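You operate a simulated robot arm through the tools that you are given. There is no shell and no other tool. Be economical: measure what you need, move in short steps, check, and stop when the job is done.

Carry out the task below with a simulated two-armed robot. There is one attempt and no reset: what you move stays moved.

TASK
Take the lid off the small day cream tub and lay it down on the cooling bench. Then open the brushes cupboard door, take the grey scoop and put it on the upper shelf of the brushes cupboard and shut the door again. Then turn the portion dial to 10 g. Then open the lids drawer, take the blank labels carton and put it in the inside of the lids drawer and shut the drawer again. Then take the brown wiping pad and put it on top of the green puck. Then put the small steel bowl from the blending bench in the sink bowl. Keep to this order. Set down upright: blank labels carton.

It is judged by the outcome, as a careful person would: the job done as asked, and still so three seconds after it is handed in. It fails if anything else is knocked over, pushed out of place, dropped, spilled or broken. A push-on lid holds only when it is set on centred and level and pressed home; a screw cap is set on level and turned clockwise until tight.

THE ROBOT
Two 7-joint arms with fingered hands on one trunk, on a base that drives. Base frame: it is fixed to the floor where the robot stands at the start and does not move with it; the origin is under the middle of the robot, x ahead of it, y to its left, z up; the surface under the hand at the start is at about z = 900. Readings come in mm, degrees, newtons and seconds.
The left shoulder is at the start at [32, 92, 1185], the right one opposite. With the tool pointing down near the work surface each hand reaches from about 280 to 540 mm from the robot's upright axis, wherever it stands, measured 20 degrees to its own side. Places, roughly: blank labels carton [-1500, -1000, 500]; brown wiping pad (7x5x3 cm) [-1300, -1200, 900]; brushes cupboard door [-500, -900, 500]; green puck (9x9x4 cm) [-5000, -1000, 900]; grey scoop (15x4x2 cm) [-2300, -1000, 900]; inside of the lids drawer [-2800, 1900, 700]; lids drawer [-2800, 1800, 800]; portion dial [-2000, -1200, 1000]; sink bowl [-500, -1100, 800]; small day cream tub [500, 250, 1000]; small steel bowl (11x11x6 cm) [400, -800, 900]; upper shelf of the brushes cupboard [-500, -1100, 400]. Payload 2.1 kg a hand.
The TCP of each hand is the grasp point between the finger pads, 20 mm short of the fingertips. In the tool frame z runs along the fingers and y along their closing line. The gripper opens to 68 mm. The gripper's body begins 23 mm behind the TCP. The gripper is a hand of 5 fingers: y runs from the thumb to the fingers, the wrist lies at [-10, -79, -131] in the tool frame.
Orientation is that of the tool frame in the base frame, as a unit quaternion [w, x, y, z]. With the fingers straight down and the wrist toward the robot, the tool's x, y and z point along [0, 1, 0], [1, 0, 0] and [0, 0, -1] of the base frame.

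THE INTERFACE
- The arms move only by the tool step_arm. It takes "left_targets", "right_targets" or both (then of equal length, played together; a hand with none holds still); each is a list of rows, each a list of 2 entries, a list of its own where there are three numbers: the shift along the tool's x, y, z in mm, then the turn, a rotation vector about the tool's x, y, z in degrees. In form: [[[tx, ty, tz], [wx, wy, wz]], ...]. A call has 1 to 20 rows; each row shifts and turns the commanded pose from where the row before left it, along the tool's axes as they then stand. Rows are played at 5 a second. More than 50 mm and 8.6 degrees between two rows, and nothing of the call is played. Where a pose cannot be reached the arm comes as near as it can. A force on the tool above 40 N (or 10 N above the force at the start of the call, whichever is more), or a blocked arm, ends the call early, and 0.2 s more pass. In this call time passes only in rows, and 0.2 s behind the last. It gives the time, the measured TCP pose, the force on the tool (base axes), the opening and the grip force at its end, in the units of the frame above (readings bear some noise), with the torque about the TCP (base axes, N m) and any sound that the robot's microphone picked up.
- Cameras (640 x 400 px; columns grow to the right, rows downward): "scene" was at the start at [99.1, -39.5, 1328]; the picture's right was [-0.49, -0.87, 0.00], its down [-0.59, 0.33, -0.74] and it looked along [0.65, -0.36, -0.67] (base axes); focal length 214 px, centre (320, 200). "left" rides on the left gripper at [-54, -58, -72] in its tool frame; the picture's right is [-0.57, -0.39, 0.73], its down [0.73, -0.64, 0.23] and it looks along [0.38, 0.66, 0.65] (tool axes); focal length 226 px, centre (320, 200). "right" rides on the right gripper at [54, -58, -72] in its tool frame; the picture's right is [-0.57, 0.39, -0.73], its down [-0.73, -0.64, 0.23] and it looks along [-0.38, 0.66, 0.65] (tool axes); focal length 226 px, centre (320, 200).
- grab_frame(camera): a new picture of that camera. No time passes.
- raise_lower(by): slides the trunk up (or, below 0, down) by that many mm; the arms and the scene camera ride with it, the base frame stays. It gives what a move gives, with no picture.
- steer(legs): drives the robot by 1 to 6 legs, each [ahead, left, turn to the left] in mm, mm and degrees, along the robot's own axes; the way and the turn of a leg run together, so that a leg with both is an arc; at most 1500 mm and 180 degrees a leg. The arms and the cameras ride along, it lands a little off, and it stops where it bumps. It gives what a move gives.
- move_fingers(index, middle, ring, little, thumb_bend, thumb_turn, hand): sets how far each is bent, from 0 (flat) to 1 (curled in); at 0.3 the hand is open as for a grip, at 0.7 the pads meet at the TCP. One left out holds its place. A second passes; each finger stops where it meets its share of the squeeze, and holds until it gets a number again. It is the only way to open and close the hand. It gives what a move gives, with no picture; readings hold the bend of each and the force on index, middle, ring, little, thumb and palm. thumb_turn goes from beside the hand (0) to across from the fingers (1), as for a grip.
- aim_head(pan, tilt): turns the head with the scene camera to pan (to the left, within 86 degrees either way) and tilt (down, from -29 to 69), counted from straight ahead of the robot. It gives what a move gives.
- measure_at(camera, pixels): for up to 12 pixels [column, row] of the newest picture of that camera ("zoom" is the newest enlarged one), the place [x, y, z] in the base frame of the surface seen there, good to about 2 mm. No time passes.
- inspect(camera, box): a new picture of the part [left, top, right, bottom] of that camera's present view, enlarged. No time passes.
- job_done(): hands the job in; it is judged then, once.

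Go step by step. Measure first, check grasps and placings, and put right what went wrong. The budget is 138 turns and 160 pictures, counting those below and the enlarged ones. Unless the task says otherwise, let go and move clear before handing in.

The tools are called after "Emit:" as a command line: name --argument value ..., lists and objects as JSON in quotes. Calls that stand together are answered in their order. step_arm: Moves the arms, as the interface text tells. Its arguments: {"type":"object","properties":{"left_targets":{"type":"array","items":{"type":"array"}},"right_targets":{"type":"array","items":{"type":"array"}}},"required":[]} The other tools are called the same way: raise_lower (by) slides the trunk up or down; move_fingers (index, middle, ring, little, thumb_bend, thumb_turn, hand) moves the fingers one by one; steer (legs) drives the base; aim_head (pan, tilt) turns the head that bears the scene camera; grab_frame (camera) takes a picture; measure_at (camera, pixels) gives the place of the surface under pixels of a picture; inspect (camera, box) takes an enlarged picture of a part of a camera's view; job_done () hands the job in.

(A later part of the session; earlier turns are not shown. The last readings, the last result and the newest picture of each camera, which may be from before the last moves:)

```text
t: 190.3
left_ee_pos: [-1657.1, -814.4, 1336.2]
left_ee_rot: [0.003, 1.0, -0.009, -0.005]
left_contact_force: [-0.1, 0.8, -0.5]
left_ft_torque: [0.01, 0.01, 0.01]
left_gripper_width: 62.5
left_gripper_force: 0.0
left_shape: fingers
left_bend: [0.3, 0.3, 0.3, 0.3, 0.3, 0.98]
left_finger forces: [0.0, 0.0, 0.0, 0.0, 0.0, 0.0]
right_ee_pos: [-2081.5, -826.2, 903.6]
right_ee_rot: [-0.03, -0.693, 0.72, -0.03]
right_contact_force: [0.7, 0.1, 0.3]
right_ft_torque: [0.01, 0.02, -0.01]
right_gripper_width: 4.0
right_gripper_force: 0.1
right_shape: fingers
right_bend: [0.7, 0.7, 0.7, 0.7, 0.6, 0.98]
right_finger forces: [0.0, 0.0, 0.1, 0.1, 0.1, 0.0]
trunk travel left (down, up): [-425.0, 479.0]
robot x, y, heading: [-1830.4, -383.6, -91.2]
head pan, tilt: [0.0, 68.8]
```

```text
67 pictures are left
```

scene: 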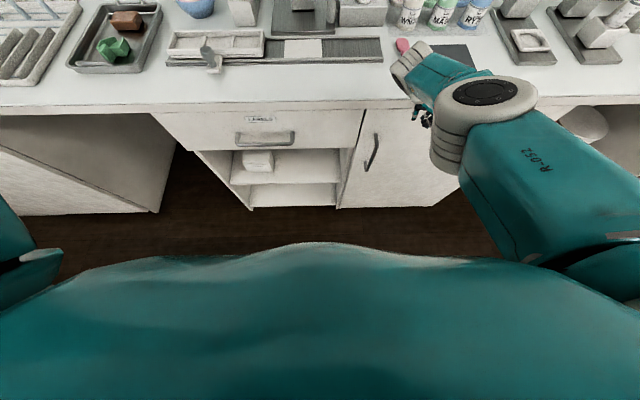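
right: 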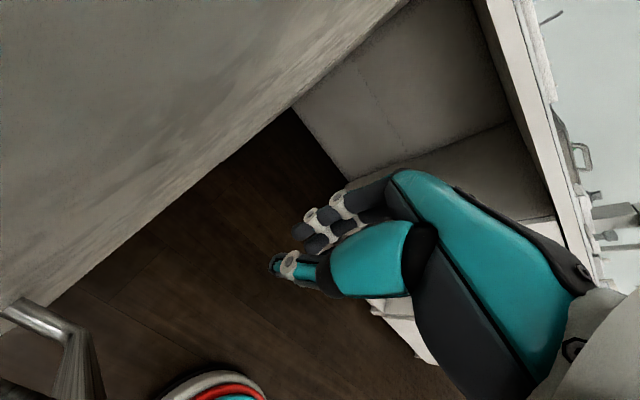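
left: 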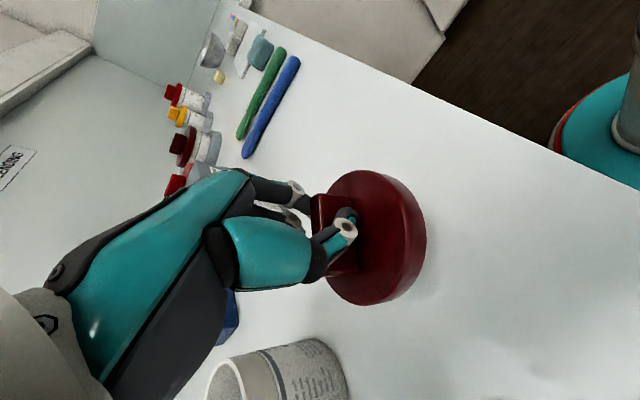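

Chest/base allow getting to about y −690. Check the filler's lever next to the dial for hand clearance.

Emit:
aim_head --pan -8 --tilt 30

Emit:
inspect --camera "scene" --box '[250, 90, 410, 230]'

```text
t: 191.4
left_ee_pos: [-1656.5, -812.9, 1337.0]
left_ee_rot: [0.003, 1.0, -0.009, -0.005]
left_contact_force: [1.1, -0.4, -0.5]
left_ft_torque: [-0.01, 0.0, 0.0]
left_gripper_width: 62.4
left_gripper_force: 0.2
left_shape: fingers
left_bend: [0.3, 0.3, 0.3, 0.3, 0.3, 0.98]
left_finger forces: [0.0, 0.0, 0.0, 0.1, 0.0, 0.1]
right_ee_pos: [-2081.9, -825.6, 902.2]
right_ee_rot: [-0.03, -0.694, 0.719, -0.03]
right_contact_force: [-0.1, 0.0, -0.3]
right_ft_torque: [0.02, -0.01, 0.01]
right_gripper_width: 3.9
right_gripper_force: 0.1
right_shape: fingers
right_bend: [0.7, 0.7, 0.7, 0.7, 0.6, 0.98]
right_finger forces: [0.0, 0.1, 0.0, 0.0, 0.1, 0.0]
trunk travel left (down, up): [-425.0, 479.0]
robot x, y, heading: [-1828.8, -386.2, -91.3]
head pan, tilt: [-8.0, 30.0]
```

```text
2.86 times, centred on (330, 160) of scene
```

zoom: 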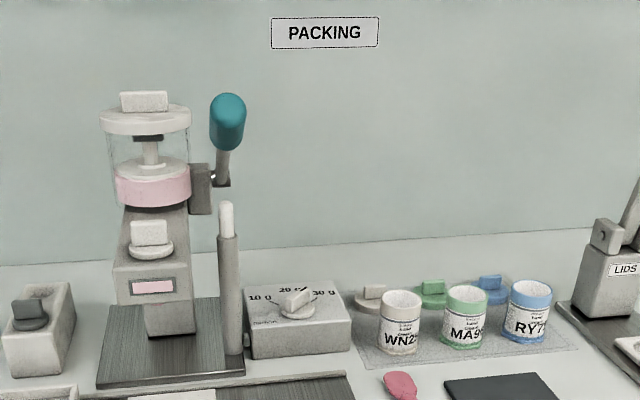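

Emit:
measure_at --camera "zoom" --pixels '[[227, 215], [230, 280], [235, 340], [228, 125], [222, 165], [298, 296], [400, 310], [250, 350], [350, 320], [300, 330]]'

```text
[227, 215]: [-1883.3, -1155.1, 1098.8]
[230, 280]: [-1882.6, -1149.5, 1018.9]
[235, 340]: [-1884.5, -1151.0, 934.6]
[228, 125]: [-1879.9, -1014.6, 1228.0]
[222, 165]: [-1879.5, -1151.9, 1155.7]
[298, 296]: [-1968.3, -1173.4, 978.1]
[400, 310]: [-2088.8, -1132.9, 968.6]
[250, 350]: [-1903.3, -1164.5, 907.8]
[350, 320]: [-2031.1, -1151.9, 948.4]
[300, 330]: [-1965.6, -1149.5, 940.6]
```

The filler's pole stands at [−1883,−1152] with its lever toward me, so a wrist near x −1900 is risky. I'll push the dial's bar with one extended index finger instead, keeping the hand on the −x side. Yaw the right hand back to default, raise, and set a pointing finger.

Emit:
step_arm --right_targets '[[[0, 0, -30], [0, 0, -8.2]], [[0, 0, -30], [0, 0, -8.2]], [[0, 0, -30], [0, 0, -8.2]], [[0, 0, -30], [0, 0, -8.2]], [[0, 0, -15], [0, 0, -8.2]], [[0, 0, 0], [0, 0, -8.2]], [[0, 0, 0], [0, 0, -8.2]], [[0, 0, 0], [0, 0, -8.2]], [[0, 0, 0], [0, 0, -8.2]], [[0, 0, 0], [0, 0, -8.2]], [[0, 0, 0], [0, 0, -7]], [[20, 0, 0], [0, 0, 0]], [[20, 0, 0], [0, 0, 0]], [[20, 0, 0], [0, 0, 0]], [[20, 0, 0], [0, 0, 0]]]'

Emit:
move_fingers --hand "right" --index 0.45 --middle 1 --ring 1 --little 1 --thumb_bend 0.2 --thumb_turn 0

Emit:
grab_frame --camera "right"

```text
t: 194.6
left_ee_pos: [-1658.4, -812.5, 1338.6]
left_ee_rot: [0.002, 1.0, -0.009, -0.005]
left_contact_force: [0.1, 0.5, 0.5]
left_ft_torque: [0.02, 0.0, 0.0]
left_gripper_width: 62.4
left_gripper_force: 0.1
left_shape: fingers
left_bend: [0.3, 0.3, 0.3, 0.3, 0.3, 0.98]
left_finger forces: [0.1, 0.1, 0.1, 0.0, 0.0, 0.0]
right_ee_pos: [-2002.2, -818.8, 1039.3]
right_ee_rot: [0.043, 0.999, -0.028, -0.001]
right_contact_force: [-0.1, 0.4, -0.4]
right_ft_torque: [0.02, -0.02, 0.01]
right_gripper_width: 4.1
right_gripper_force: 0.0
right_shape: fingers
right_bend: [0.7, 0.7, 0.7, 0.7, 0.6, 0.98]
right_finger forces: [0.0, 0.1, 0.1, 0.0, 0.0, 0.1]
trunk travel left (down, up): [-425.0, 479.0]
robot x, y, heading: [-1832.5, -382.3, -91.3]
head pan, tilt: [-8.0, 30.0]
```

```text
t: 195.6
left_ee_pos: [-1657.1, -813.9, 1337.0]
left_ee_rot: [0.002, 1.0, -0.009, -0.005]
left_contact_force: [-0.2, -0.5, 0.1]
left_ft_torque: [-0.04, 0.01, 0.01]
left_gripper_width: 62.3
left_gripper_force: 0.1
left_shape: fingers
left_bend: [0.3, 0.3, 0.3, 0.3, 0.3, 0.98]
left_finger forces: [0.0, 0.1, 0.0, 0.0, 0.0, 0.0]
right_ee_pos: [-2003.3, -820.2, 1037.8]
right_ee_rot: [0.043, 0.999, -0.027, -0.001]
right_contact_force: [-0.4, 0.3, 0.5]
right_ft_torque: [0.02, -0.01, 0.01]
right_gripper_width: 87.5
right_gripper_force: 0.0
right_shape: fingers
right_bend: [0.45, 1.0, 1.0, 1.0, 0.2, 0.0]
right_finger forces: [0.0, 0.1, 0.0, 0.0, 0.0, 0.0]
trunk travel left (down, up): [-425.0, 479.0]
robot x, y, heading: [-1831.0, -385.8, -91.2]
head pan, tilt: [-8.0, 30.0]
```

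```text
65 pictures are left
```

right: 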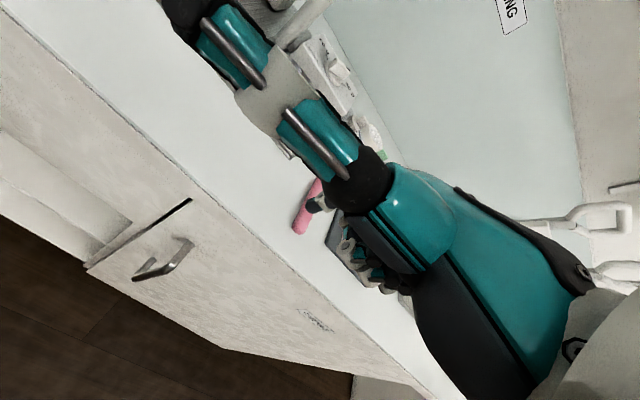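

The thumb beside the hand would foul the pole; put it back opposed but open.

Emit:
move_fingers --hand "right" --thumb_bend 0 --thumb_turn 1

Emit:
grab_frame --camera "right"

```text
t: 196.6
left_ee_pos: [-1657.2, -814.0, 1335.2]
left_ee_rot: [0.002, 1.0, -0.009, -0.005]
left_contact_force: [-1.4, 0.0, 0.2]
left_ft_torque: [0.02, 0.02, 0.02]
left_gripper_width: 62.1
left_gripper_force: 0.0
left_shape: fingers
left_bend: [0.3, 0.3, 0.3, 0.3, 0.3, 0.98]
left_finger forces: [0.0, 0.1, 0.0, 0.0, 0.0, 0.0]
right_ee_pos: [-2001.5, -820.3, 1039.2]
right_ee_rot: [0.043, 0.999, -0.027, 0.0]
right_contact_force: [-0.6, 0.3, -0.1]
right_ft_torque: [0.02, 0.01, 0.01]
right_gripper_width: 62.6
right_gripper_force: 0.1
right_shape: fingers
right_bend: [0.45, 1.0, 1.0, 1.0, 0.01, 0.95]
right_finger forces: [0.1, 0.1, 0.0, 0.0, 0.1, 0.1]
trunk travel left (down, up): [-425.0, 479.0]
robot x, y, heading: [-1832.6, -383.0, -91.3]
head pan, tilt: [-8.0, 30.0]
```

```text
64 pictures are left
```

right: 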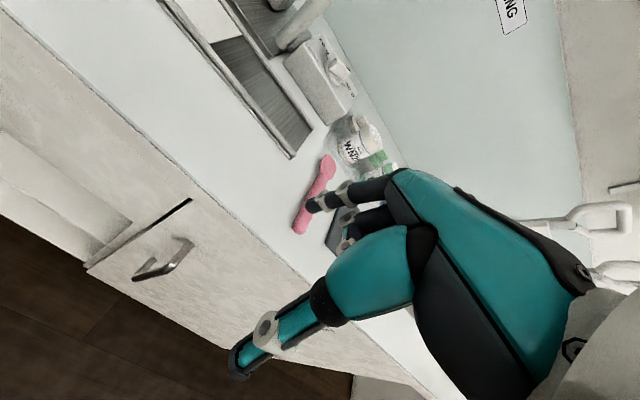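

Emit:
measure_at --camera "right" --pixels '[[312, 204], [318, 198], [326, 205], [240, 365], [345, 215], [345, 245]]'

```text
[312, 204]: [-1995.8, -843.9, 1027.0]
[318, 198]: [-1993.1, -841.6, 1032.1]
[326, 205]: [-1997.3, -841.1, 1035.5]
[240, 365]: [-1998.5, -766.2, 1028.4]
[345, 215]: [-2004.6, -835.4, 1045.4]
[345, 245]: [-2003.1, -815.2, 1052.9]
```

Index tip sits 6 mm +x, 24 mm ahead of TCP. Turn the robot to heading −70° (keeps the left arm off the wall shelf) and bring the hand above and beside the dial.

Emit:
steer --legs '[[0, 0, 21.3], [-38, -103, 0], [230, -84, 0]]'

Emit:
aim_head --pan -25 --tilt 40

Emit:
grab_frame --camera "scene"

Emit:
grab_frame --camera "right"

```text
t: 200.3
left_ee_pos: [-1624.5, -964.4, 1337.2]
left_ee_rot: [0.003, 0.984, 0.177, -0.004]
left_contact_force: [0.0, 0.5, -0.5]
left_ft_torque: [0.01, -0.01, 0.01]
left_gripper_width: 62.4
left_gripper_force: 0.1
left_shape: fingers
left_bend: [0.3, 0.3, 0.3, 0.3, 0.3, 0.98]
left_finger forces: [0.0, 0.0, 0.0, 0.1, 0.0, 0.1]
right_ee_pos: [-1942.4, -1095.8, 1037.5]
right_ee_rot: [0.042, 0.986, 0.159, 0.008]
right_contact_force: [-0.1, 1.1, -1.1]
right_ft_torque: [-0.01, -0.02, 0.04]
right_gripper_width: 62.7
right_gripper_force: 0.1
right_shape: fingers
right_bend: [0.45, 1.0, 1.0, 1.0, 0.0, 0.95]
right_finger forces: [0.1, 0.0, 0.0, 0.0, 0.0, 0.0]
trunk travel left (down, up): [-425.0, 479.0]
robot x, y, heading: [-1948.3, -631.3, -70.0]
head pan, tilt: [-8.0, 30.0]
```

```text
t: 201.1
left_ee_pos: [-1624.7, -964.4, 1337.4]
left_ee_rot: [0.004, 0.984, 0.177, -0.005]
left_contact_force: [-0.3, 1.2, 0.3]
left_ft_torque: [0.03, 0.0, 0.0]
left_gripper_width: 62.3
left_gripper_force: 0.2
left_shape: fingers
left_bend: [0.3, 0.3, 0.3, 0.3, 0.3, 0.98]
left_finger forces: [0.1, 0.1, 0.1, 0.0, 0.0, 0.0]
right_ee_pos: [-1942.7, -1096.9, 1037.6]
right_ee_rot: [0.042, 0.986, 0.159, 0.008]
right_contact_force: [-0.3, 0.1, -1.0]
right_ft_torque: [0.0, 0.0, 0.01]
right_gripper_width: 62.7
right_gripper_force: 0.0
right_shape: fingers
right_bend: [0.45, 1.0, 1.0, 1.0, 0.0, 0.95]
right_finger forces: [0.0, 0.0, 0.1, 0.0, 0.0, 0.0]
trunk travel left (down, up): [-425.0, 479.0]
robot x, y, heading: [-1941.2, -626.1, -69.8]
head pan, tilt: [-25.0, 40.0]
```

```text
63 pictures are left
```

scene: 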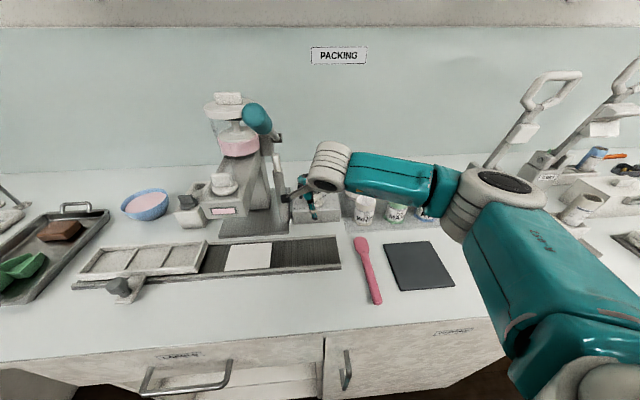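

```text
62 pictures are left
```

right: 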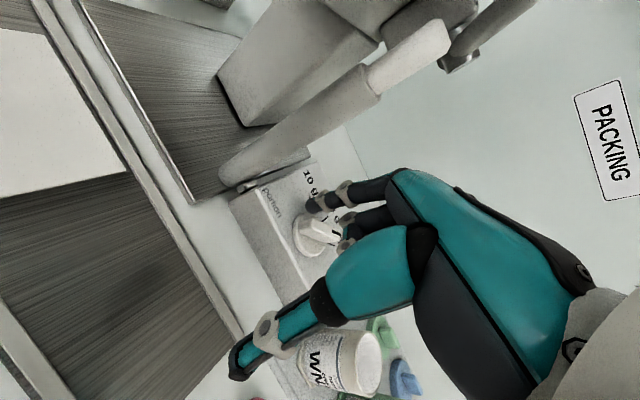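

Emit:
step_arm --right_targets '[[[-11, 23, 0], [0, 0, 0]], [[-11, 22, 0], [0, 0, 0]], [[0, 0, 20], [0, 0, 0]]]'

Emit:
inspect --camera "right" --box '[200, 130, 400, 270]'

```text
t: 201.9
left_ee_pos: [-1624.6, -963.9, 1336.0]
left_ee_rot: [0.004, 0.984, 0.177, -0.005]
left_contact_force: [0.3, -0.1, -0.1]
left_ft_torque: [-0.03, -0.02, 0.0]
left_gripper_width: 62.6
left_gripper_force: 0.1
left_shape: fingers
left_bend: [0.3, 0.3, 0.3, 0.3, 0.3, 0.98]
left_finger forces: [0.0, 0.1, 0.0, 0.0, 0.0, 0.0]
right_ee_pos: [-1950.1, -1147.8, 1022.9]
right_ee_rot: [0.042, 0.986, 0.159, 0.008]
right_contact_force: [0.4, 0.6, -1.1]
right_ft_torque: [0.0, -0.01, 0.01]
right_gripper_width: 62.9
right_gripper_force: 0.0
right_shape: fingers
right_bend: [0.45, 1.0, 1.0, 1.0, 0.0, 0.95]
right_finger forces: [0.0, 0.1, 0.0, 0.0, 0.0, 0.0]
trunk travel left (down, up): [-425.0, 479.0]
robot x, y, heading: [-1940.1, -627.2, -69.9]
head pan, tilt: [-25.0, 40.0]
```

```text
2.86 times, centred on (300, 200) of right
```

zoom: 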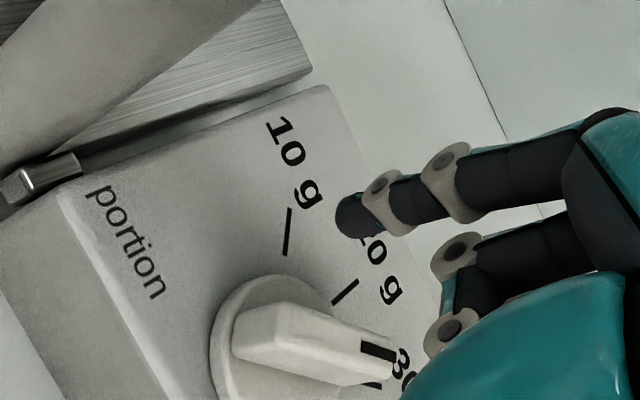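

The pointer clearly points at 30 g. Measure finger tip, knob and ticks from here.

Emit:
measure_at --camera "zoom" --pixels '[[345, 218], [365, 225], [240, 335], [380, 352], [288, 232], [345, 290], [300, 330], [215, 330], [450, 330]]'

```text
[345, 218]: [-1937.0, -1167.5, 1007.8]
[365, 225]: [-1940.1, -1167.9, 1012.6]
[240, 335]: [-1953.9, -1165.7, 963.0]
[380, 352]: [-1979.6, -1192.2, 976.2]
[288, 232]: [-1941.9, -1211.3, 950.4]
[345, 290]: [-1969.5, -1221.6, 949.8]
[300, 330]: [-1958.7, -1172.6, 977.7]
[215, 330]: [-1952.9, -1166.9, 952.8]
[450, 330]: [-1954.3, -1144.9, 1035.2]
```

Finger is beside the bar's near end. Nudge 4 mm away, descend 36 mm.

Emit:
step_arm --right_targets '[[[4, 0, 0], [0, 0, 0]], [[0, 0, 18], [0, 0, 0]], [[0, 0, 18], [0, 0, 0]]]'

Emit:
inspect --camera "right" --box '[200, 130, 400, 270]'

```text
t: 202.7
left_ee_pos: [-1624.5, -964.2, 1336.9]
left_ee_rot: [0.003, 0.984, 0.177, -0.004]
left_contact_force: [0.5, -0.5, 0.4]
left_ft_torque: [-0.01, -0.03, -0.01]
left_gripper_width: 62.3
left_gripper_force: 0.1
left_shape: fingers
left_bend: [0.3, 0.3, 0.3, 0.3, 0.3, 0.98]
left_finger forces: [0.0, 0.1, 0.1, 0.0, 0.1, 0.0]
right_ee_pos: [-1944.1, -1149.3, 986.8]
right_ee_rot: [0.042, 0.986, 0.159, 0.008]
right_contact_force: [-0.5, -0.3, -0.3]
right_ft_torque: [0.04, 0.0, 0.03]
right_gripper_width: 62.9
right_gripper_force: 0.0
right_shape: fingers
right_bend: [0.45, 1.0, 1.0, 1.0, 0.0, 0.95]
right_finger forces: [0.1, 0.1, 0.0, 0.1, 0.1, 0.0]
trunk travel left (down, up): [-425.0, 479.0]
robot x, y, heading: [-1945.1, -629.5, -69.9]
head pan, tilt: [-25.0, 40.0]
```

```text
2.86 times, centred on (300, 200) of right
```

zoom: 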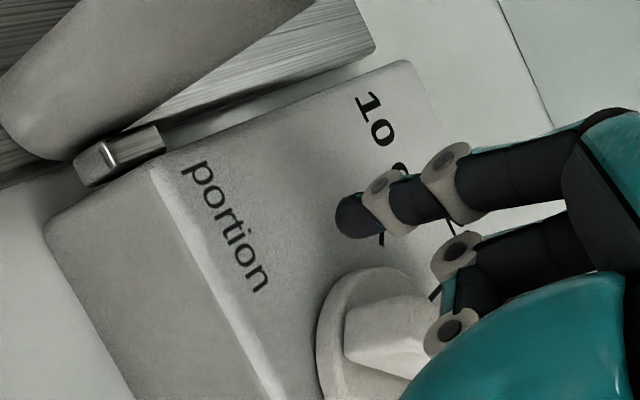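

Push along −x in small steps (24 mm).

Emit:
step_arm --right_targets '[[[-3.8, -1.4, 0], [0, 0, 0]], [[-3.8, -1.4, 0], [0, 0, 0]], [[-3.8, -1.4, 0], [0, 0, 0]], [[-3.8, -1.4, 0], [0, 0, 0]], [[-3.8, -1.4, 0], [0, 0, 0]], [[-3.8, -1.4, 0], [0, 0, 0]]]'

Emit:
inspect --camera "right" --box '[200, 130, 400, 270]'

```text
t: 204.1
left_ee_pos: [-1624.6, -965.0, 1336.8]
left_ee_rot: [0.004, 0.984, 0.177, -0.005]
left_contact_force: [0.1, 0.3, 0.7]
left_ft_torque: [0.0, 0.02, -0.02]
left_gripper_width: 62.0
left_gripper_force: 0.0
left_shape: fingers
left_bend: [0.3, 0.3, 0.3, 0.3, 0.3, 0.98]
left_finger forces: [0.0, 0.0, 0.0, 0.1, 0.1, 0.0]
right_ee_pos: [-1968.5, -1147.6, 985.9]
right_ee_rot: [0.043, 0.986, 0.159, 0.008]
right_contact_force: [-0.3, -0.9, -0.3]
right_ft_torque: [0.0, -0.02, 0.01]
right_gripper_width: 62.9
right_gripper_force: 0.0
right_shape: fingers
right_bend: [0.45, 1.0, 1.0, 1.0, 0.0, 0.95]
right_finger forces: [0.0, 0.0, 0.0, 0.0, 0.0, 0.1]
trunk travel left (down, up): [-425.0, 479.0]
robot x, y, heading: [-1942.7, -633.1, -69.8]
head pan, tilt: [-25.0, 40.0]
```

```text
2.86 times, centred on (300, 200) of right
```

zoom: 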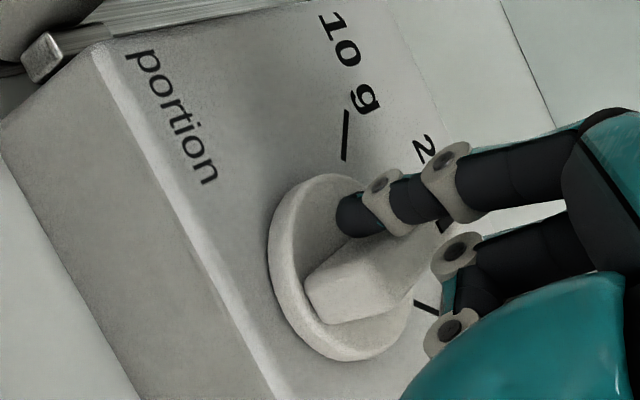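

The dial turns; it's near 20 g. Continue 7 mm.

Emit:
step_arm --right_targets '[[[-3.3, -1.2, 0], [0, 0, 0]], [[-3.3, -1.2, 0], [0, 0, 0]]]'

Emit:
inspect --camera "right" --box '[200, 130, 400, 270]'

```text
t: 204.7
left_ee_pos: [-1624.4, -963.6, 1337.5]
left_ee_rot: [0.003, 0.984, 0.177, -0.005]
left_contact_force: [-0.2, -0.1, -0.2]
left_ft_torque: [0.0, -0.01, -0.03]
left_gripper_width: 62.3
left_gripper_force: 0.1
left_shape: fingers
left_bend: [0.3, 0.3, 0.3, 0.3, 0.3, 0.98]
left_finger forces: [0.0, 0.0, 0.0, 0.0, 0.0, 0.0]
right_ee_pos: [-1975.5, -1148.1, 985.6]
right_ee_rot: [0.042, 0.986, 0.159, 0.007]
right_contact_force: [1.2, 0.4, 1.0]
right_ft_torque: [0.01, -0.03, 0.02]
right_gripper_width: 62.1
right_gripper_force: 0.6
right_shape: fingers
right_bend: [0.46, 1.0, 1.0, 1.0, 0.0, 0.95]
right_finger forces: [0.8, 0.1, 0.0, 0.0, 0.0, 0.1]
trunk travel left (down, up): [-425.0, 479.0]
robot x, y, heading: [-1941.7, -631.8, -69.7]
head pan, tilt: [-25.0, 40.0]
```

```text
2.86 times, centred on (300, 200) of right
```

zoom: 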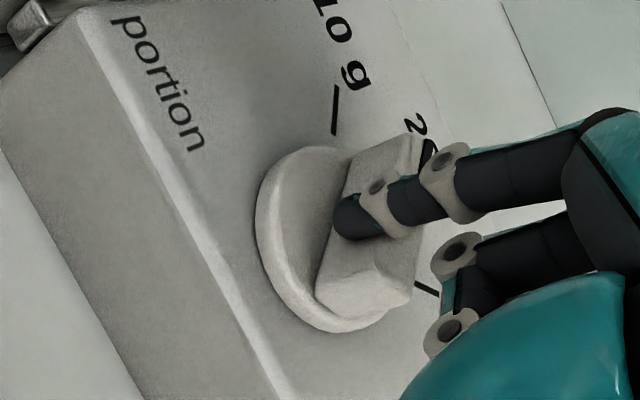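

Emit:
step_arm --right_targets '[[[-3.3, -1.2, 0], [0, 0, 0]], [[-3.3, -1.2, 0], [0, 0, 0]]]'

Emit:
inspect --camera "right" --box '[200, 130, 400, 270]'

```text
t: 205.3
left_ee_pos: [-1624.7, -964.3, 1336.6]
left_ee_rot: [0.003, 0.984, 0.178, -0.005]
left_contact_force: [0.3, 0.4, -0.1]
left_ft_torque: [-0.01, -0.03, 0.0]
left_gripper_width: 62.4
left_gripper_force: 0.2
left_shape: fingers
left_bend: [0.3, 0.3, 0.3, 0.3, 0.3, 0.98]
left_finger forces: [0.0, 0.1, 0.1, 0.0, 0.1, 0.1]
right_ee_pos: [-1982.1, -1146.9, 985.4]
right_ee_rot: [0.043, 0.986, 0.16, 0.009]
right_contact_force: [4.7, 2.5, 0.5]
right_ft_torque: [0.04, -0.05, 0.17]
right_gripper_width: 62.6
right_gripper_force: 3.1
right_shape: fingers
right_bend: [0.45, 1.0, 1.0, 1.0, 0.0, 0.95]
right_finger forces: [5.7, 0.1, 0.0, 0.0, 0.1, 0.0]
trunk travel left (down, up): [-425.0, 479.0]
robot x, y, heading: [-1942.9, -631.0, -69.9]
head pan, tilt: [-25.0, 40.0]
```

```text
2.86 times, centred on (300, 200) of right
```

zoom: 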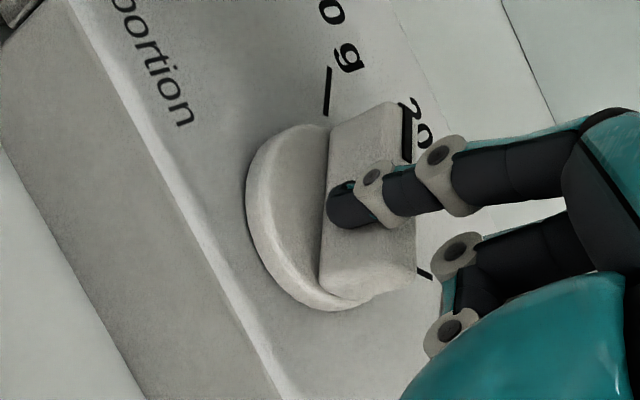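

The finger is near the bar's middle now, losing leverage. Shift it back ~8 mm toward the near end and push again.

Emit:
step_arm --right_targets '[[[5.7, 2.1, 0], [0, 0, 0]], [[2.7, -7.5, 0], [0, 0, 0]], [[-3.8, -1.4, 0], [0, 0, 0]], [[-3.8, -1.4, 0], [0, 0, 0]], [[-2.8, -1, 0], [0, 0, 0]]]'

Emit:
inspect --camera "right" --box '[200, 130, 400, 270]'

```text
t: 206.5
left_ee_pos: [-1624.0, -964.4, 1336.9]
left_ee_rot: [0.004, 0.984, 0.177, -0.006]
left_contact_force: [-0.4, -0.1, -1.0]
left_ft_torque: [0.02, 0.0, -0.02]
left_gripper_width: 62.2
left_gripper_force: 0.1
left_shape: fingers
left_bend: [0.3, 0.3, 0.3, 0.3, 0.3, 0.98]
left_finger forces: [0.1, 0.0, 0.0, 0.1, 0.0, 0.0]
right_ee_pos: [-1986.6, -1139.4, 984.2]
right_ee_rot: [0.042, 0.986, 0.16, 0.008]
right_contact_force: [1.8, 0.1, 0.6]
right_ft_torque: [-0.01, -0.04, 0.07]
right_gripper_width: 62.7
right_gripper_force: 1.2
right_shape: fingers
right_bend: [0.45, 1.0, 1.0, 1.0, 0.0, 0.95]
right_finger forces: [2.1, 0.0, 0.0, 0.1, 0.0, 0.0]
trunk travel left (down, up): [-425.0, 479.0]
robot x, y, heading: [-1942.2, -629.0, -69.8]
head pan, tilt: [-25.0, 40.0]
```

```text
2.86 times, centred on (300, 200) of right
```

zoom: 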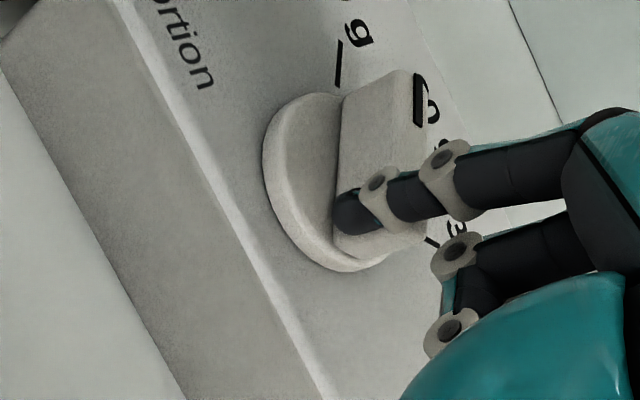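

Emit:
measure_at --camera "zoom" --pixels '[[419, 78], [416, 122], [345, 42], [338, 86], [345, 105], [342, 190], [385, 75], [380, 160], [270, 150], [370, 265]]'

```text
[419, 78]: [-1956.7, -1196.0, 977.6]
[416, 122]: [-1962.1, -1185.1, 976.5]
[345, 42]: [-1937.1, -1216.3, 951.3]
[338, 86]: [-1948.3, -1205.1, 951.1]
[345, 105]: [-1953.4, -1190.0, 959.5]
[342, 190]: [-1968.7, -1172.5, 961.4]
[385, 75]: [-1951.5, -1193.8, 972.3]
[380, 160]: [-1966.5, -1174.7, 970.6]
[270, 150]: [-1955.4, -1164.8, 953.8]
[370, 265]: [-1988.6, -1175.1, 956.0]
```

Bar direction is about 40° toward 10 g (target 45°). Push ~2 mm more.

Emit:
step_arm --right_targets '[[[-2.2, -0.8, 0], [0, 0, 0]]]'

Emit:
inspect --camera "right" --box '[200, 130, 400, 270]'

```text
t: 206.9
left_ee_pos: [-1623.0, -964.0, 1335.8]
left_ee_rot: [0.004, 0.984, 0.178, -0.006]
left_contact_force: [0.6, 0.0, 0.3]
left_ft_torque: [-0.01, 0.03, 0.01]
left_gripper_width: 62.4
left_gripper_force: 0.1
left_shape: fingers
left_bend: [0.3, 0.3, 0.3, 0.3, 0.3, 0.98]
left_finger forces: [0.0, 0.0, 0.0, 0.0, 0.0, 0.0]
right_ee_pos: [-1988.7, -1139.1, 983.6]
right_ee_rot: [0.042, 0.986, 0.16, 0.009]
right_contact_force: [4.0, 1.8, 0.3]
right_ft_torque: [0.02, -0.05, 0.17]
right_gripper_width: 62.7
right_gripper_force: 1.7
right_shape: fingers
right_bend: [0.45, 1.0, 1.0, 1.0, 0.0, 0.95]
right_finger forces: [4.3, 0.1, 0.0, 0.1, 0.0, 0.0]
trunk travel left (down, up): [-425.0, 479.0]
robot x, y, heading: [-1944.3, -628.3, -69.7]
head pan, tilt: [-25.0, 40.0]
```

```text
2.86 times, centred on (300, 200) of right
```

zoom: 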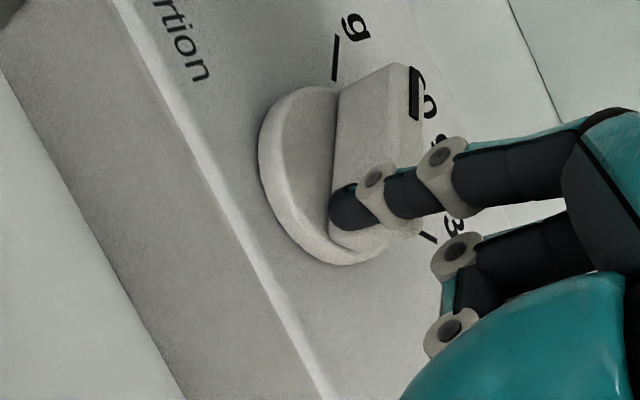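

Now back off +x a bit, lift, and check the dial from above.

Emit:
step_arm --right_targets '[[[5, 1, 0], [0, 0, 0]], [[0, 0, -30], [0, 0, 0]], [[-10, -20, -20], [0, 0, 0]]]'

Emit:
inspect --camera "right" --box '[200, 80, 400, 230]'

```text
t: 207.7
left_ee_pos: [-1623.7, -963.9, 1337.0]
left_ee_rot: [0.003, 0.984, 0.177, -0.005]
left_contact_force: [0.7, -0.2, 0.2]
left_ft_torque: [-0.02, -0.01, 0.0]
left_gripper_width: 62.3
left_gripper_force: 0.1
left_shape: fingers
left_bend: [0.3, 0.3, 0.3, 0.3, 0.3, 0.98]
left_finger forces: [0.0, 0.0, 0.0, 0.0, 0.1, 0.1]
right_ee_pos: [-2001.9, -1119.1, 1032.4]
right_ee_rot: [0.042, 0.986, 0.159, 0.008]
right_contact_force: [0.5, -0.8, -0.2]
right_ft_torque: [0.0, 0.01, -0.03]
right_gripper_width: 62.9
right_gripper_force: 0.0
right_shape: fingers
right_bend: [0.45, 1.0, 1.0, 1.0, 0.0, 0.95]
right_finger forces: [0.1, 0.1, 0.0, 0.0, 0.1, 0.0]
trunk travel left (down, up): [-425.0, 479.0]
robot x, y, heading: [-1943.2, -631.6, -69.7]
head pan, tilt: [-25.0, 40.0]
```

```text
2.67 times, centred on (300, 155) of right
```

zoom: 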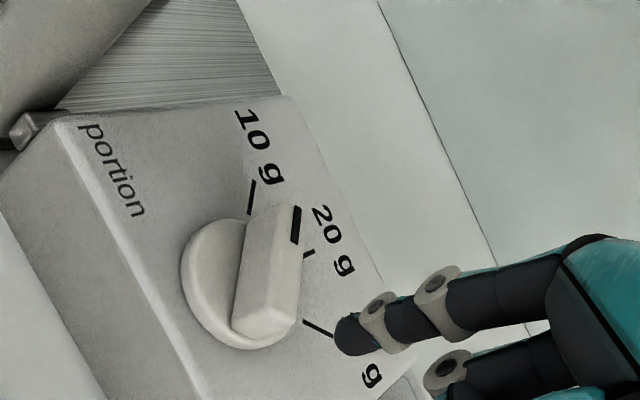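

Emit:
measure_at --camera "zoom" --pixels '[[297, 210], [294, 240], [270, 215], [240, 320], [285, 320], [300, 240], [253, 184], [249, 211], [313, 250]]'

Emit:
aim_head --pan -22 --tilt 45

Emit:
inspect --camera "scene" --box '[250, 120, 370, 210]'

```text
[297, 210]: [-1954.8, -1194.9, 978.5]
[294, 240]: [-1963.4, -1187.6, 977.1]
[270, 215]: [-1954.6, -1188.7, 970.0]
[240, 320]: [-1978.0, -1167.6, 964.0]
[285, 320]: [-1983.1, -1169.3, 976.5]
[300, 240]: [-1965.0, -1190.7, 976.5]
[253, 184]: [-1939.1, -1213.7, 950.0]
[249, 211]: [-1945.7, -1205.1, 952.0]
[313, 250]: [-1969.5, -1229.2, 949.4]
```

```text
t: 208.4
left_ee_pos: [-1623.4, -964.6, 1338.1]
left_ee_rot: [0.003, 0.984, 0.177, -0.005]
left_contact_force: [-0.7, 0.3, -0.9]
left_ft_torque: [-0.02, -0.03, 0.02]
left_gripper_width: 62.1
left_gripper_force: 0.0
left_shape: fingers
left_bend: [0.3, 0.3, 0.3, 0.3, 0.3, 0.98]
left_finger forces: [0.1, 0.0, 0.1, 0.0, 0.0, 0.1]
right_ee_pos: [-2002.8, -1118.6, 1031.5]
right_ee_rot: [0.042, 0.986, 0.159, 0.007]
right_contact_force: [0.4, 0.0, -0.2]
right_ft_torque: [-0.03, -0.02, 0.01]
right_gripper_width: 62.7
right_gripper_force: 0.1
right_shape: fingers
right_bend: [0.45, 1.0, 1.0, 1.0, 0.0, 0.95]
right_finger forces: [0.0, 0.1, 0.0, 0.0, 0.0, 0.0]
trunk travel left (down, up): [-425.0, 479.0]
robot x, y, heading: [-1943.6, -629.3, -69.9]
head pan, tilt: [-22.0, 45.0]
```

```text
4.44 times, centred on (310, 165) of scene
```

zoom: 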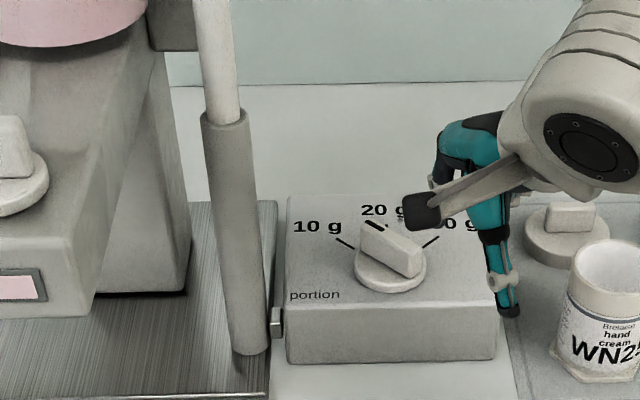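

The pointer now lies at ~47° i.e. on the 10 g tick. Next the lids drawer on the opposite bench: reset the hand, back off, and drive there.

Emit:
steer --legs '[[-450, 0, 0], [0, 0, 160], [900, 0, 0], [0, 800, 0]]'

Emit:
move_fingers --hand "right" --index 0.3 --middle 0.3 --ring 0.3 --little 0.3 --thumb_bend 0.3 --thumb_turn 1

Emit:
aim_head --pan -5 --tilt 25

Emit:
grab_frame --camera "scene"

```text
t: 225.9
left_ee_pos: [-3060.1, 1134.4, 1336.6]
left_ee_rot: [0.006, 0.007, 1.0, 0.002]
left_contact_force: [0.2, -0.4, 1.1]
left_ft_torque: [-0.01, -0.04, -0.01]
left_gripper_width: 62.3
left_gripper_force: 0.1
left_shape: fingers
left_bend: [0.3, 0.3, 0.3, 0.3, 0.3, 0.98]
left_finger forces: [0.0, 0.1, 0.0, 0.0, 0.0, 0.0]
right_ee_pos: [-2652.5, 1140.8, 1033.0]
right_ee_rot: [0.001, 0.026, 0.999, 0.043]
right_contact_force: [-0.5, 0.3, -0.4]
right_ft_torque: [-0.01, -0.05, -0.03]
right_gripper_width: 62.6
right_gripper_force: 0.0
right_shape: fingers
right_bend: [0.45, 1.0, 1.0, 1.0, 0.0, 0.95]
right_finger forces: [0.0, 0.0, 0.1, 0.0, 0.0, 0.0]
trunk travel left (down, up): [-425.0, 479.0]
robot x, y, heading: [-2884.0, 705.3, 88.7]
head pan, tilt: [-22.0, 45.0]
```

```text
t: 226.9
left_ee_pos: [-3060.4, 1134.9, 1337.3]
left_ee_rot: [0.005, 0.007, 1.0, 0.002]
left_contact_force: [-0.1, 0.3, 0.0]
left_ft_torque: [0.01, 0.0, 0.01]
left_gripper_width: 62.2
left_gripper_force: 0.0
left_shape: fingers
left_bend: [0.3, 0.3, 0.3, 0.3, 0.3, 0.98]
left_finger forces: [0.0, 0.0, 0.1, 0.0, 0.0, 0.0]
right_ee_pos: [-2652.8, 1140.7, 1031.9]
right_ee_rot: [0.0, 0.026, 0.999, 0.043]
right_contact_force: [0.1, -0.2, -0.1]
right_ft_torque: [0.02, 0.04, -0.01]
right_gripper_width: 62.4
right_gripper_force: 0.0
right_shape: fingers
right_bend: [0.3, 0.3, 0.3, 0.3, 0.3, 0.98]
right_finger forces: [0.0, 0.0, 0.1, 0.1, 0.1, 0.0]
trunk travel left (down, up): [-425.0, 479.0]
robot x, y, heading: [-2887.6, 704.4, 88.6]
head pan, tilt: [-22.0, 45.0]
```

```text
t: 227.7
left_ee_pos: [-3060.9, 1135.2, 1336.7]
left_ee_rot: [0.005, 0.007, 1.0, 0.003]
left_contact_force: [-0.3, 0.8, -0.2]
left_ft_torque: [-0.01, 0.0, 0.02]
left_gripper_width: 62.5
left_gripper_force: 0.0
left_shape: fingers
left_bend: [0.3, 0.3, 0.3, 0.3, 0.3, 0.98]
left_finger forces: [0.0, 0.0, 0.0, 0.0, 0.0, 0.1]
right_ee_pos: [-2652.0, 1140.9, 1031.2]
right_ee_rot: [0.0, 0.026, 0.999, 0.043]
right_contact_force: [0.7, -0.3, -0.7]
right_ft_torque: [-0.01, 0.04, 0.0]
right_gripper_width: 62.3
right_gripper_force: 0.1
right_shape: fingers
right_bend: [0.3, 0.3, 0.3, 0.3, 0.3, 0.98]
right_finger forces: [0.1, 0.0, 0.0, 0.0, 0.1, 0.0]
trunk travel left (down, up): [-425.0, 479.0]
robot x, y, heading: [-2886.0, 704.2, 88.6]
head pan, tilt: [-5.0, 25.0]
```

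```text
52 pictures are left
```

scene: 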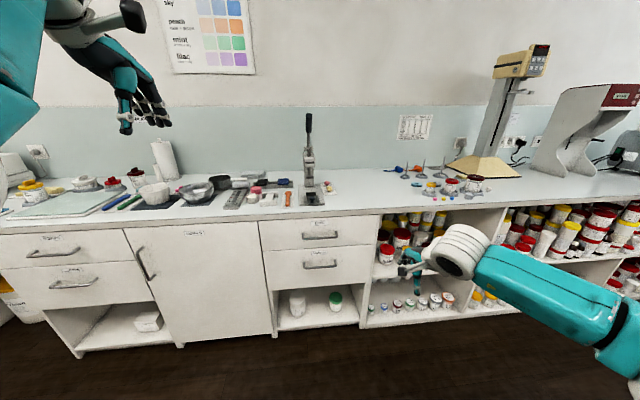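

Two drawers at (320,235) and (320,265). Zoom to read labels and measure handles.

Emit:
inspect --camera "scene" --box '[255, 205, 385, 290]'

Emit:
measure_at --camera "zoom" --pixels '[[320, 155], [240, 153], [385, 150], [320, 290], [320, 110], [320, 50], [245, 290], [320, 235]]'

```text
4.71 times, centred on (320, 248) of scene
```

zoom: 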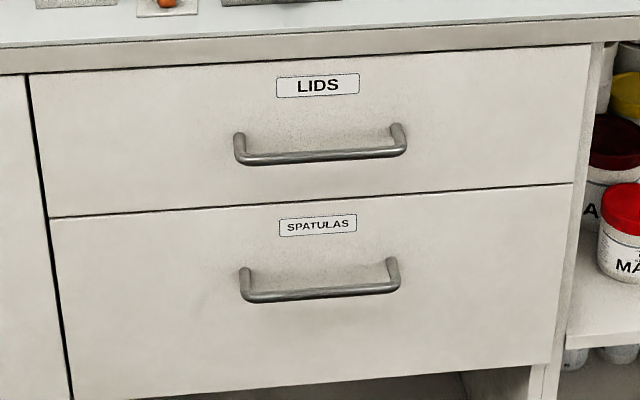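

```text
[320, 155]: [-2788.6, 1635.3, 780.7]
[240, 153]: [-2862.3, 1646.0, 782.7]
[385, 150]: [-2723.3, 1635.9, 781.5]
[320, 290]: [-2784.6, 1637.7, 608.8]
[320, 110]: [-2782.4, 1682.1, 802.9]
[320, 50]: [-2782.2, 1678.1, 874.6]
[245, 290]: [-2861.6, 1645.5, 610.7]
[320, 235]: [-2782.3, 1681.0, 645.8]
```

"LIDS" is the upper drawer; bar at y 1638, z 781, x −2862…−2720. Pitch the right hand to point ahead (fingers on top), lower the trunk and line up 80 mm short of the bar.

Emit:
step_arm --right_targets '[[[0, 0, 0], [-8.2, 0, 0]], [[0, 0, 0], [-8.2, 0, 0]], [[0, 0, 0], [-8.2, 0, 0]], [[0, 0, 0], [-8.2, 0, 0]], [[0, 0, 0], [-8.2, 0, 0]], [[0, 0, 0], [-8.2, 0, 0]], [[0, 0, 0], [-8.2, 0, 0]], [[0, 0, 0], [-8.2, 0, 0]], [[0, 0, 0], [-8.2, 0, 0]], [[0, 0, 0], [-8.2, 0, 0]]]'

Emit:
raise_lower --by -251

Emit:
steer --legs '[[380, 136, 1.4]]'

Emit:
grab_frame --camera "right"

```text
t: 229.9
left_ee_pos: [-3060.7, 1134.0, 1337.4]
left_ee_rot: [0.005, 0.007, 1.0, 0.003]
left_contact_force: [-0.4, -0.5, 0.9]
left_ft_torque: [0.0, -0.02, -0.01]
left_gripper_width: 62.2
left_gripper_force: 0.0
left_shape: fingers
left_bend: [0.3, 0.3, 0.3, 0.3, 0.3, 0.98]
left_finger forces: [0.1, 0.1, 0.0, 0.0, 0.0, 0.0]
right_ee_pos: [-2682.8, 1155.7, 1056.1]
right_ee_rot: [-0.039, -0.036, 0.761, 0.646]
right_contact_force: [0.1, -1.0, 0.1]
right_ft_torque: [0.01, -0.01, -0.01]
right_gripper_width: 62.6
right_gripper_force: 0.0
right_shape: fingers
right_bend: [0.3, 0.3, 0.3, 0.3, 0.3, 0.98]
right_finger forces: [0.0, 0.1, 0.0, 0.1, 0.1, 0.1]
right hand out of reach, approached as far as the arm can: row 4, 5, 9, 10
trunk travel left (down, up): [-425.0, 479.0]
robot x, y, heading: [-2881.6, 707.9, 88.9]
head pan, tilt: [-5.0, 25.0]
```

```text
t: 232.5
left_ee_pos: [-3061.4, 1134.7, 1085.9]
left_ee_rot: [0.004, 0.007, 1.0, 0.003]
left_contact_force: [0.3, -0.2, 0.4]
left_ft_torque: [0.02, 0.01, 0.01]
left_gripper_width: 62.5
left_gripper_force: 0.0
left_shape: fingers
left_bend: [0.3, 0.3, 0.3, 0.3, 0.3, 0.98]
left_finger forces: [0.0, 0.0, 0.1, 0.0, 0.0, 0.0]
right_ee_pos: [-2681.3, 1159.1, 786.4]
right_ee_rot: [-0.041, -0.035, 0.776, 0.629]
right_contact_force: [0.4, 0.0, 0.3]
right_ft_torque: [-0.02, 0.02, -0.03]
right_gripper_width: 62.9
right_gripper_force: 0.1
right_shape: fingers
right_bend: [0.3, 0.3, 0.3, 0.3, 0.3, 0.98]
right_finger forces: [0.0, 0.0, 0.0, 0.0, 0.0, 0.0]
trunk travel left (down, up): [-174.0, 730.0]
robot x, y, heading: [-2881.2, 703.5, 88.8]
head pan, tilt: [-5.0, 25.0]
```

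```text
t: 235.0
left_ee_pos: [-3205.5, 1511.1, 1086.2]
left_ee_rot: [0.005, -0.005, 1.0, 0.002]
left_contact_force: [1.1, 0.4, 0.4]
left_ft_torque: [0.01, 0.03, 0.0]
left_gripper_width: 62.3
left_gripper_force: 0.1
left_shape: fingers
left_bend: [0.3, 0.3, 0.3, 0.3, 0.3, 0.98]
left_finger forces: [0.0, 0.2, 0.0, 0.1, 0.1, 0.0]
right_ee_pos: [-2827.3, 1545.1, 786.4]
right_ee_rot: [-0.049, -0.045, 0.775, 0.628]
right_contact_force: [0.5, -0.6, -0.1]
right_ft_torque: [0.02, 0.01, 0.0]
right_gripper_width: 62.7
right_gripper_force: 0.0
right_shape: fingers
right_bend: [0.3, 0.3, 0.3, 0.3, 0.3, 0.98]
right_finger forces: [0.0, 0.0, 0.0, 0.1, 0.0, 0.0]
trunk travel left (down, up): [-174.0, 730.0]
robot x, y, heading: [-3021.1, 1088.2, 90.5]
head pan, tilt: [-5.0, 25.0]
```

```text
50 pictures are left
```

right: 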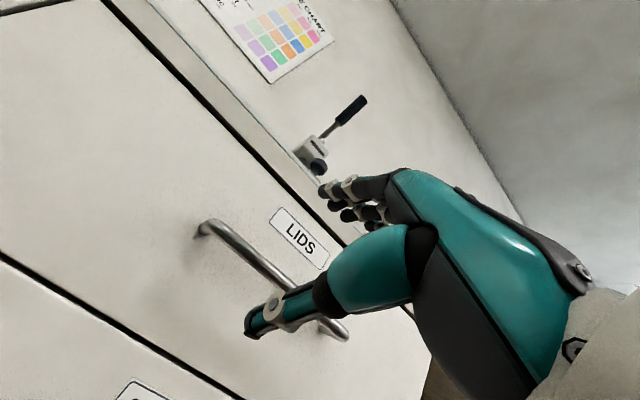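

Hand points ahead 12° down at the right height. Drive 93 ahead, 38 right to put the bar in the grip, then close.

Emit:
steer --legs '[[30, -38, 0], [63, 0, 0]]'

Emit:
move_fingers --hand "right" --index 0.78 --middle 0.78 --ring 0.78 --little 0.78 --thumb_bend 0.65

Emit:
grab_frame --camera "right"

```text
t: 236.5
left_ee_pos: [-3167.0, 1604.5, 1085.3]
left_ee_rot: [0.005, -0.006, 1.0, 0.002]
left_contact_force: [0.5, 0.0, 0.2]
left_ft_torque: [-0.01, -0.02, 0.02]
left_gripper_width: 62.5
left_gripper_force: 0.2
left_shape: fingers
left_bend: [0.3, 0.3, 0.3, 0.3, 0.3, 0.98]
left_finger forces: [0.1, 0.0, 0.0, 0.0, 0.0, 0.1]
right_ee_pos: [-2790.3, 1639.1, 786.1]
right_ee_rot: [-0.051, -0.046, 0.775, 0.628]
right_contact_force: [-0.2, -0.2, -0.3]
right_ft_torque: [-0.01, -0.03, -0.02]
right_gripper_width: 62.5
right_gripper_force: 0.1
right_shape: fingers
right_bend: [0.3, 0.3, 0.3, 0.3, 0.3, 0.98]
right_finger forces: [0.0, 0.0, 0.0, 0.0, 0.0, 0.1]
trunk travel left (down, up): [-174.0, 730.0]
robot x, y, heading: [-2984.9, 1181.3, 90.3]
head pan, tilt: [-5.0, 25.0]
```

```text
t: 237.5
left_ee_pos: [-3167.2, 1604.3, 1086.1]
left_ee_rot: [0.004, -0.006, 1.0, 0.003]
left_contact_force: [-0.1, 0.4, -0.7]
left_ft_torque: [-0.01, -0.02, -0.01]
left_gripper_width: 62.3
left_gripper_force: 0.0
left_shape: fingers
left_bend: [0.3, 0.3, 0.3, 0.3, 0.3, 0.98]
left_finger forces: [0.1, 0.0, 0.0, 0.1, 0.0, 0.1]
right_ee_pos: [-2790.0, 1638.7, 785.9]
right_ee_rot: [-0.049, -0.045, 0.776, 0.628]
right_contact_force: [-0.4, 0.3, 0.5]
right_ft_torque: [0.0, -0.11, 0.06]
right_gripper_width: 0.5
right_gripper_force: 6.4
right_shape: fingers
right_bend: [0.77, 0.77, 0.77, 0.77, 0.6, 1.0]
right_finger forces: [1.5, 1.3, 1.8, 2.6, 5.3, 0.1]
trunk travel left (down, up): [-174.0, 730.0]
robot x, y, heading: [-2984.9, 1179.9, 90.4]
head pan, tilt: [-5.0, 25.0]
```

```text
49 pictures are left
```

right: 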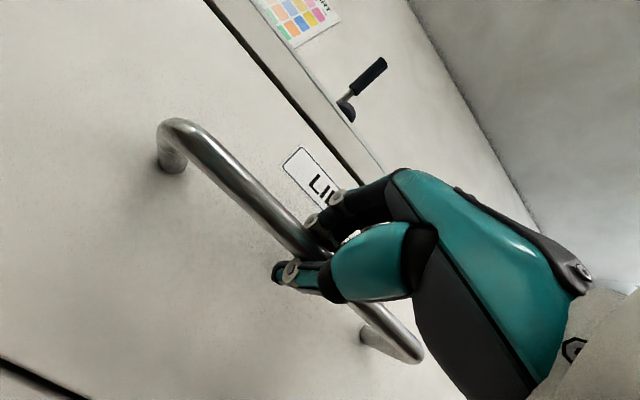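

All fingers hold the bar. Pull the drawer open 280 mm.

Emit:
steer --legs '[[-280, 0, 0]]'

Emit:
aim_head --pan -20 --tilt 50

Emit:
grab_frame --camera "scene"

```text
t: 239.4
left_ee_pos: [-3165.4, 1326.3, 1084.6]
left_ee_rot: [0.005, -0.004, 1.0, 0.003]
left_contact_force: [-0.2, 0.1, 0.2]
left_ft_torque: [0.0, 0.0, 0.01]
left_gripper_width: 62.2
left_gripper_force: 0.0
left_shape: fingers
left_bend: [0.3, 0.3, 0.3, 0.3, 0.3, 0.98]
left_finger forces: [0.0, 0.0, 0.1, 0.1, 0.1, 0.1]
right_ee_pos: [-2788.7, 1360.1, 786.8]
right_ee_rot: [-0.048, -0.044, 0.775, 0.628]
right_contact_force: [-2.8, -0.2, -1.1]
right_ft_torque: [0.01, -0.03, 0.04]
right_gripper_width: 0.2
right_gripper_force: 5.3
right_shape: fingers
right_bend: [0.78, 0.77, 0.77, 0.77, 0.6, 1.0]
right_finger forces: [0.9, 0.8, 1.6, 2.8, 5.0, 0.0]
trunk travel left (down, up): [-174.0, 730.0]
robot x, y, heading: [-2979.6, 900.2, 90.2]
head pan, tilt: [-5.0, 25.0]
```

```text
t: 240.3
left_ee_pos: [-3165.4, 1325.2, 1086.3]
left_ee_rot: [0.006, -0.004, 1.0, 0.002]
left_contact_force: [-1.0, 0.0, 0.0]
left_ft_torque: [0.02, 0.0, -0.02]
left_gripper_width: 62.1
left_gripper_force: 0.1
left_shape: fingers
left_bend: [0.3, 0.3, 0.3, 0.3, 0.3, 0.98]
left_finger forces: [0.0, 0.0, 0.0, 0.1, 0.0, 0.0]
right_ee_pos: [-2790.0, 1359.8, 785.7]
right_ee_rot: [-0.049, -0.045, 0.775, 0.629]
right_contact_force: [-1.9, -0.2, -0.2]
right_ft_torque: [0.0, -0.02, 0.02]
right_gripper_width: 0.1
right_gripper_force: 5.7
right_shape: fingers
right_bend: [0.78, 0.77, 0.77, 0.77, 0.6, 1.0]
right_finger forces: [1.1, 0.8, 1.6, 2.8, 4.9, 0.0]
trunk travel left (down, up): [-174.0, 730.0]
robot x, y, heading: [-2979.2, 902.3, 90.2]
head pan, tilt: [-20.0, 50.0]
```

```text
48 pictures are left
```

scene: 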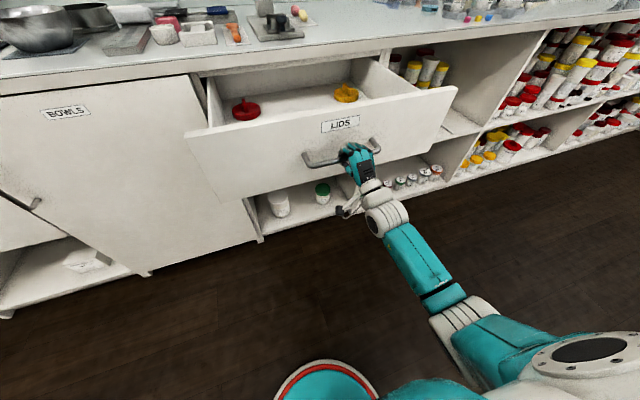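

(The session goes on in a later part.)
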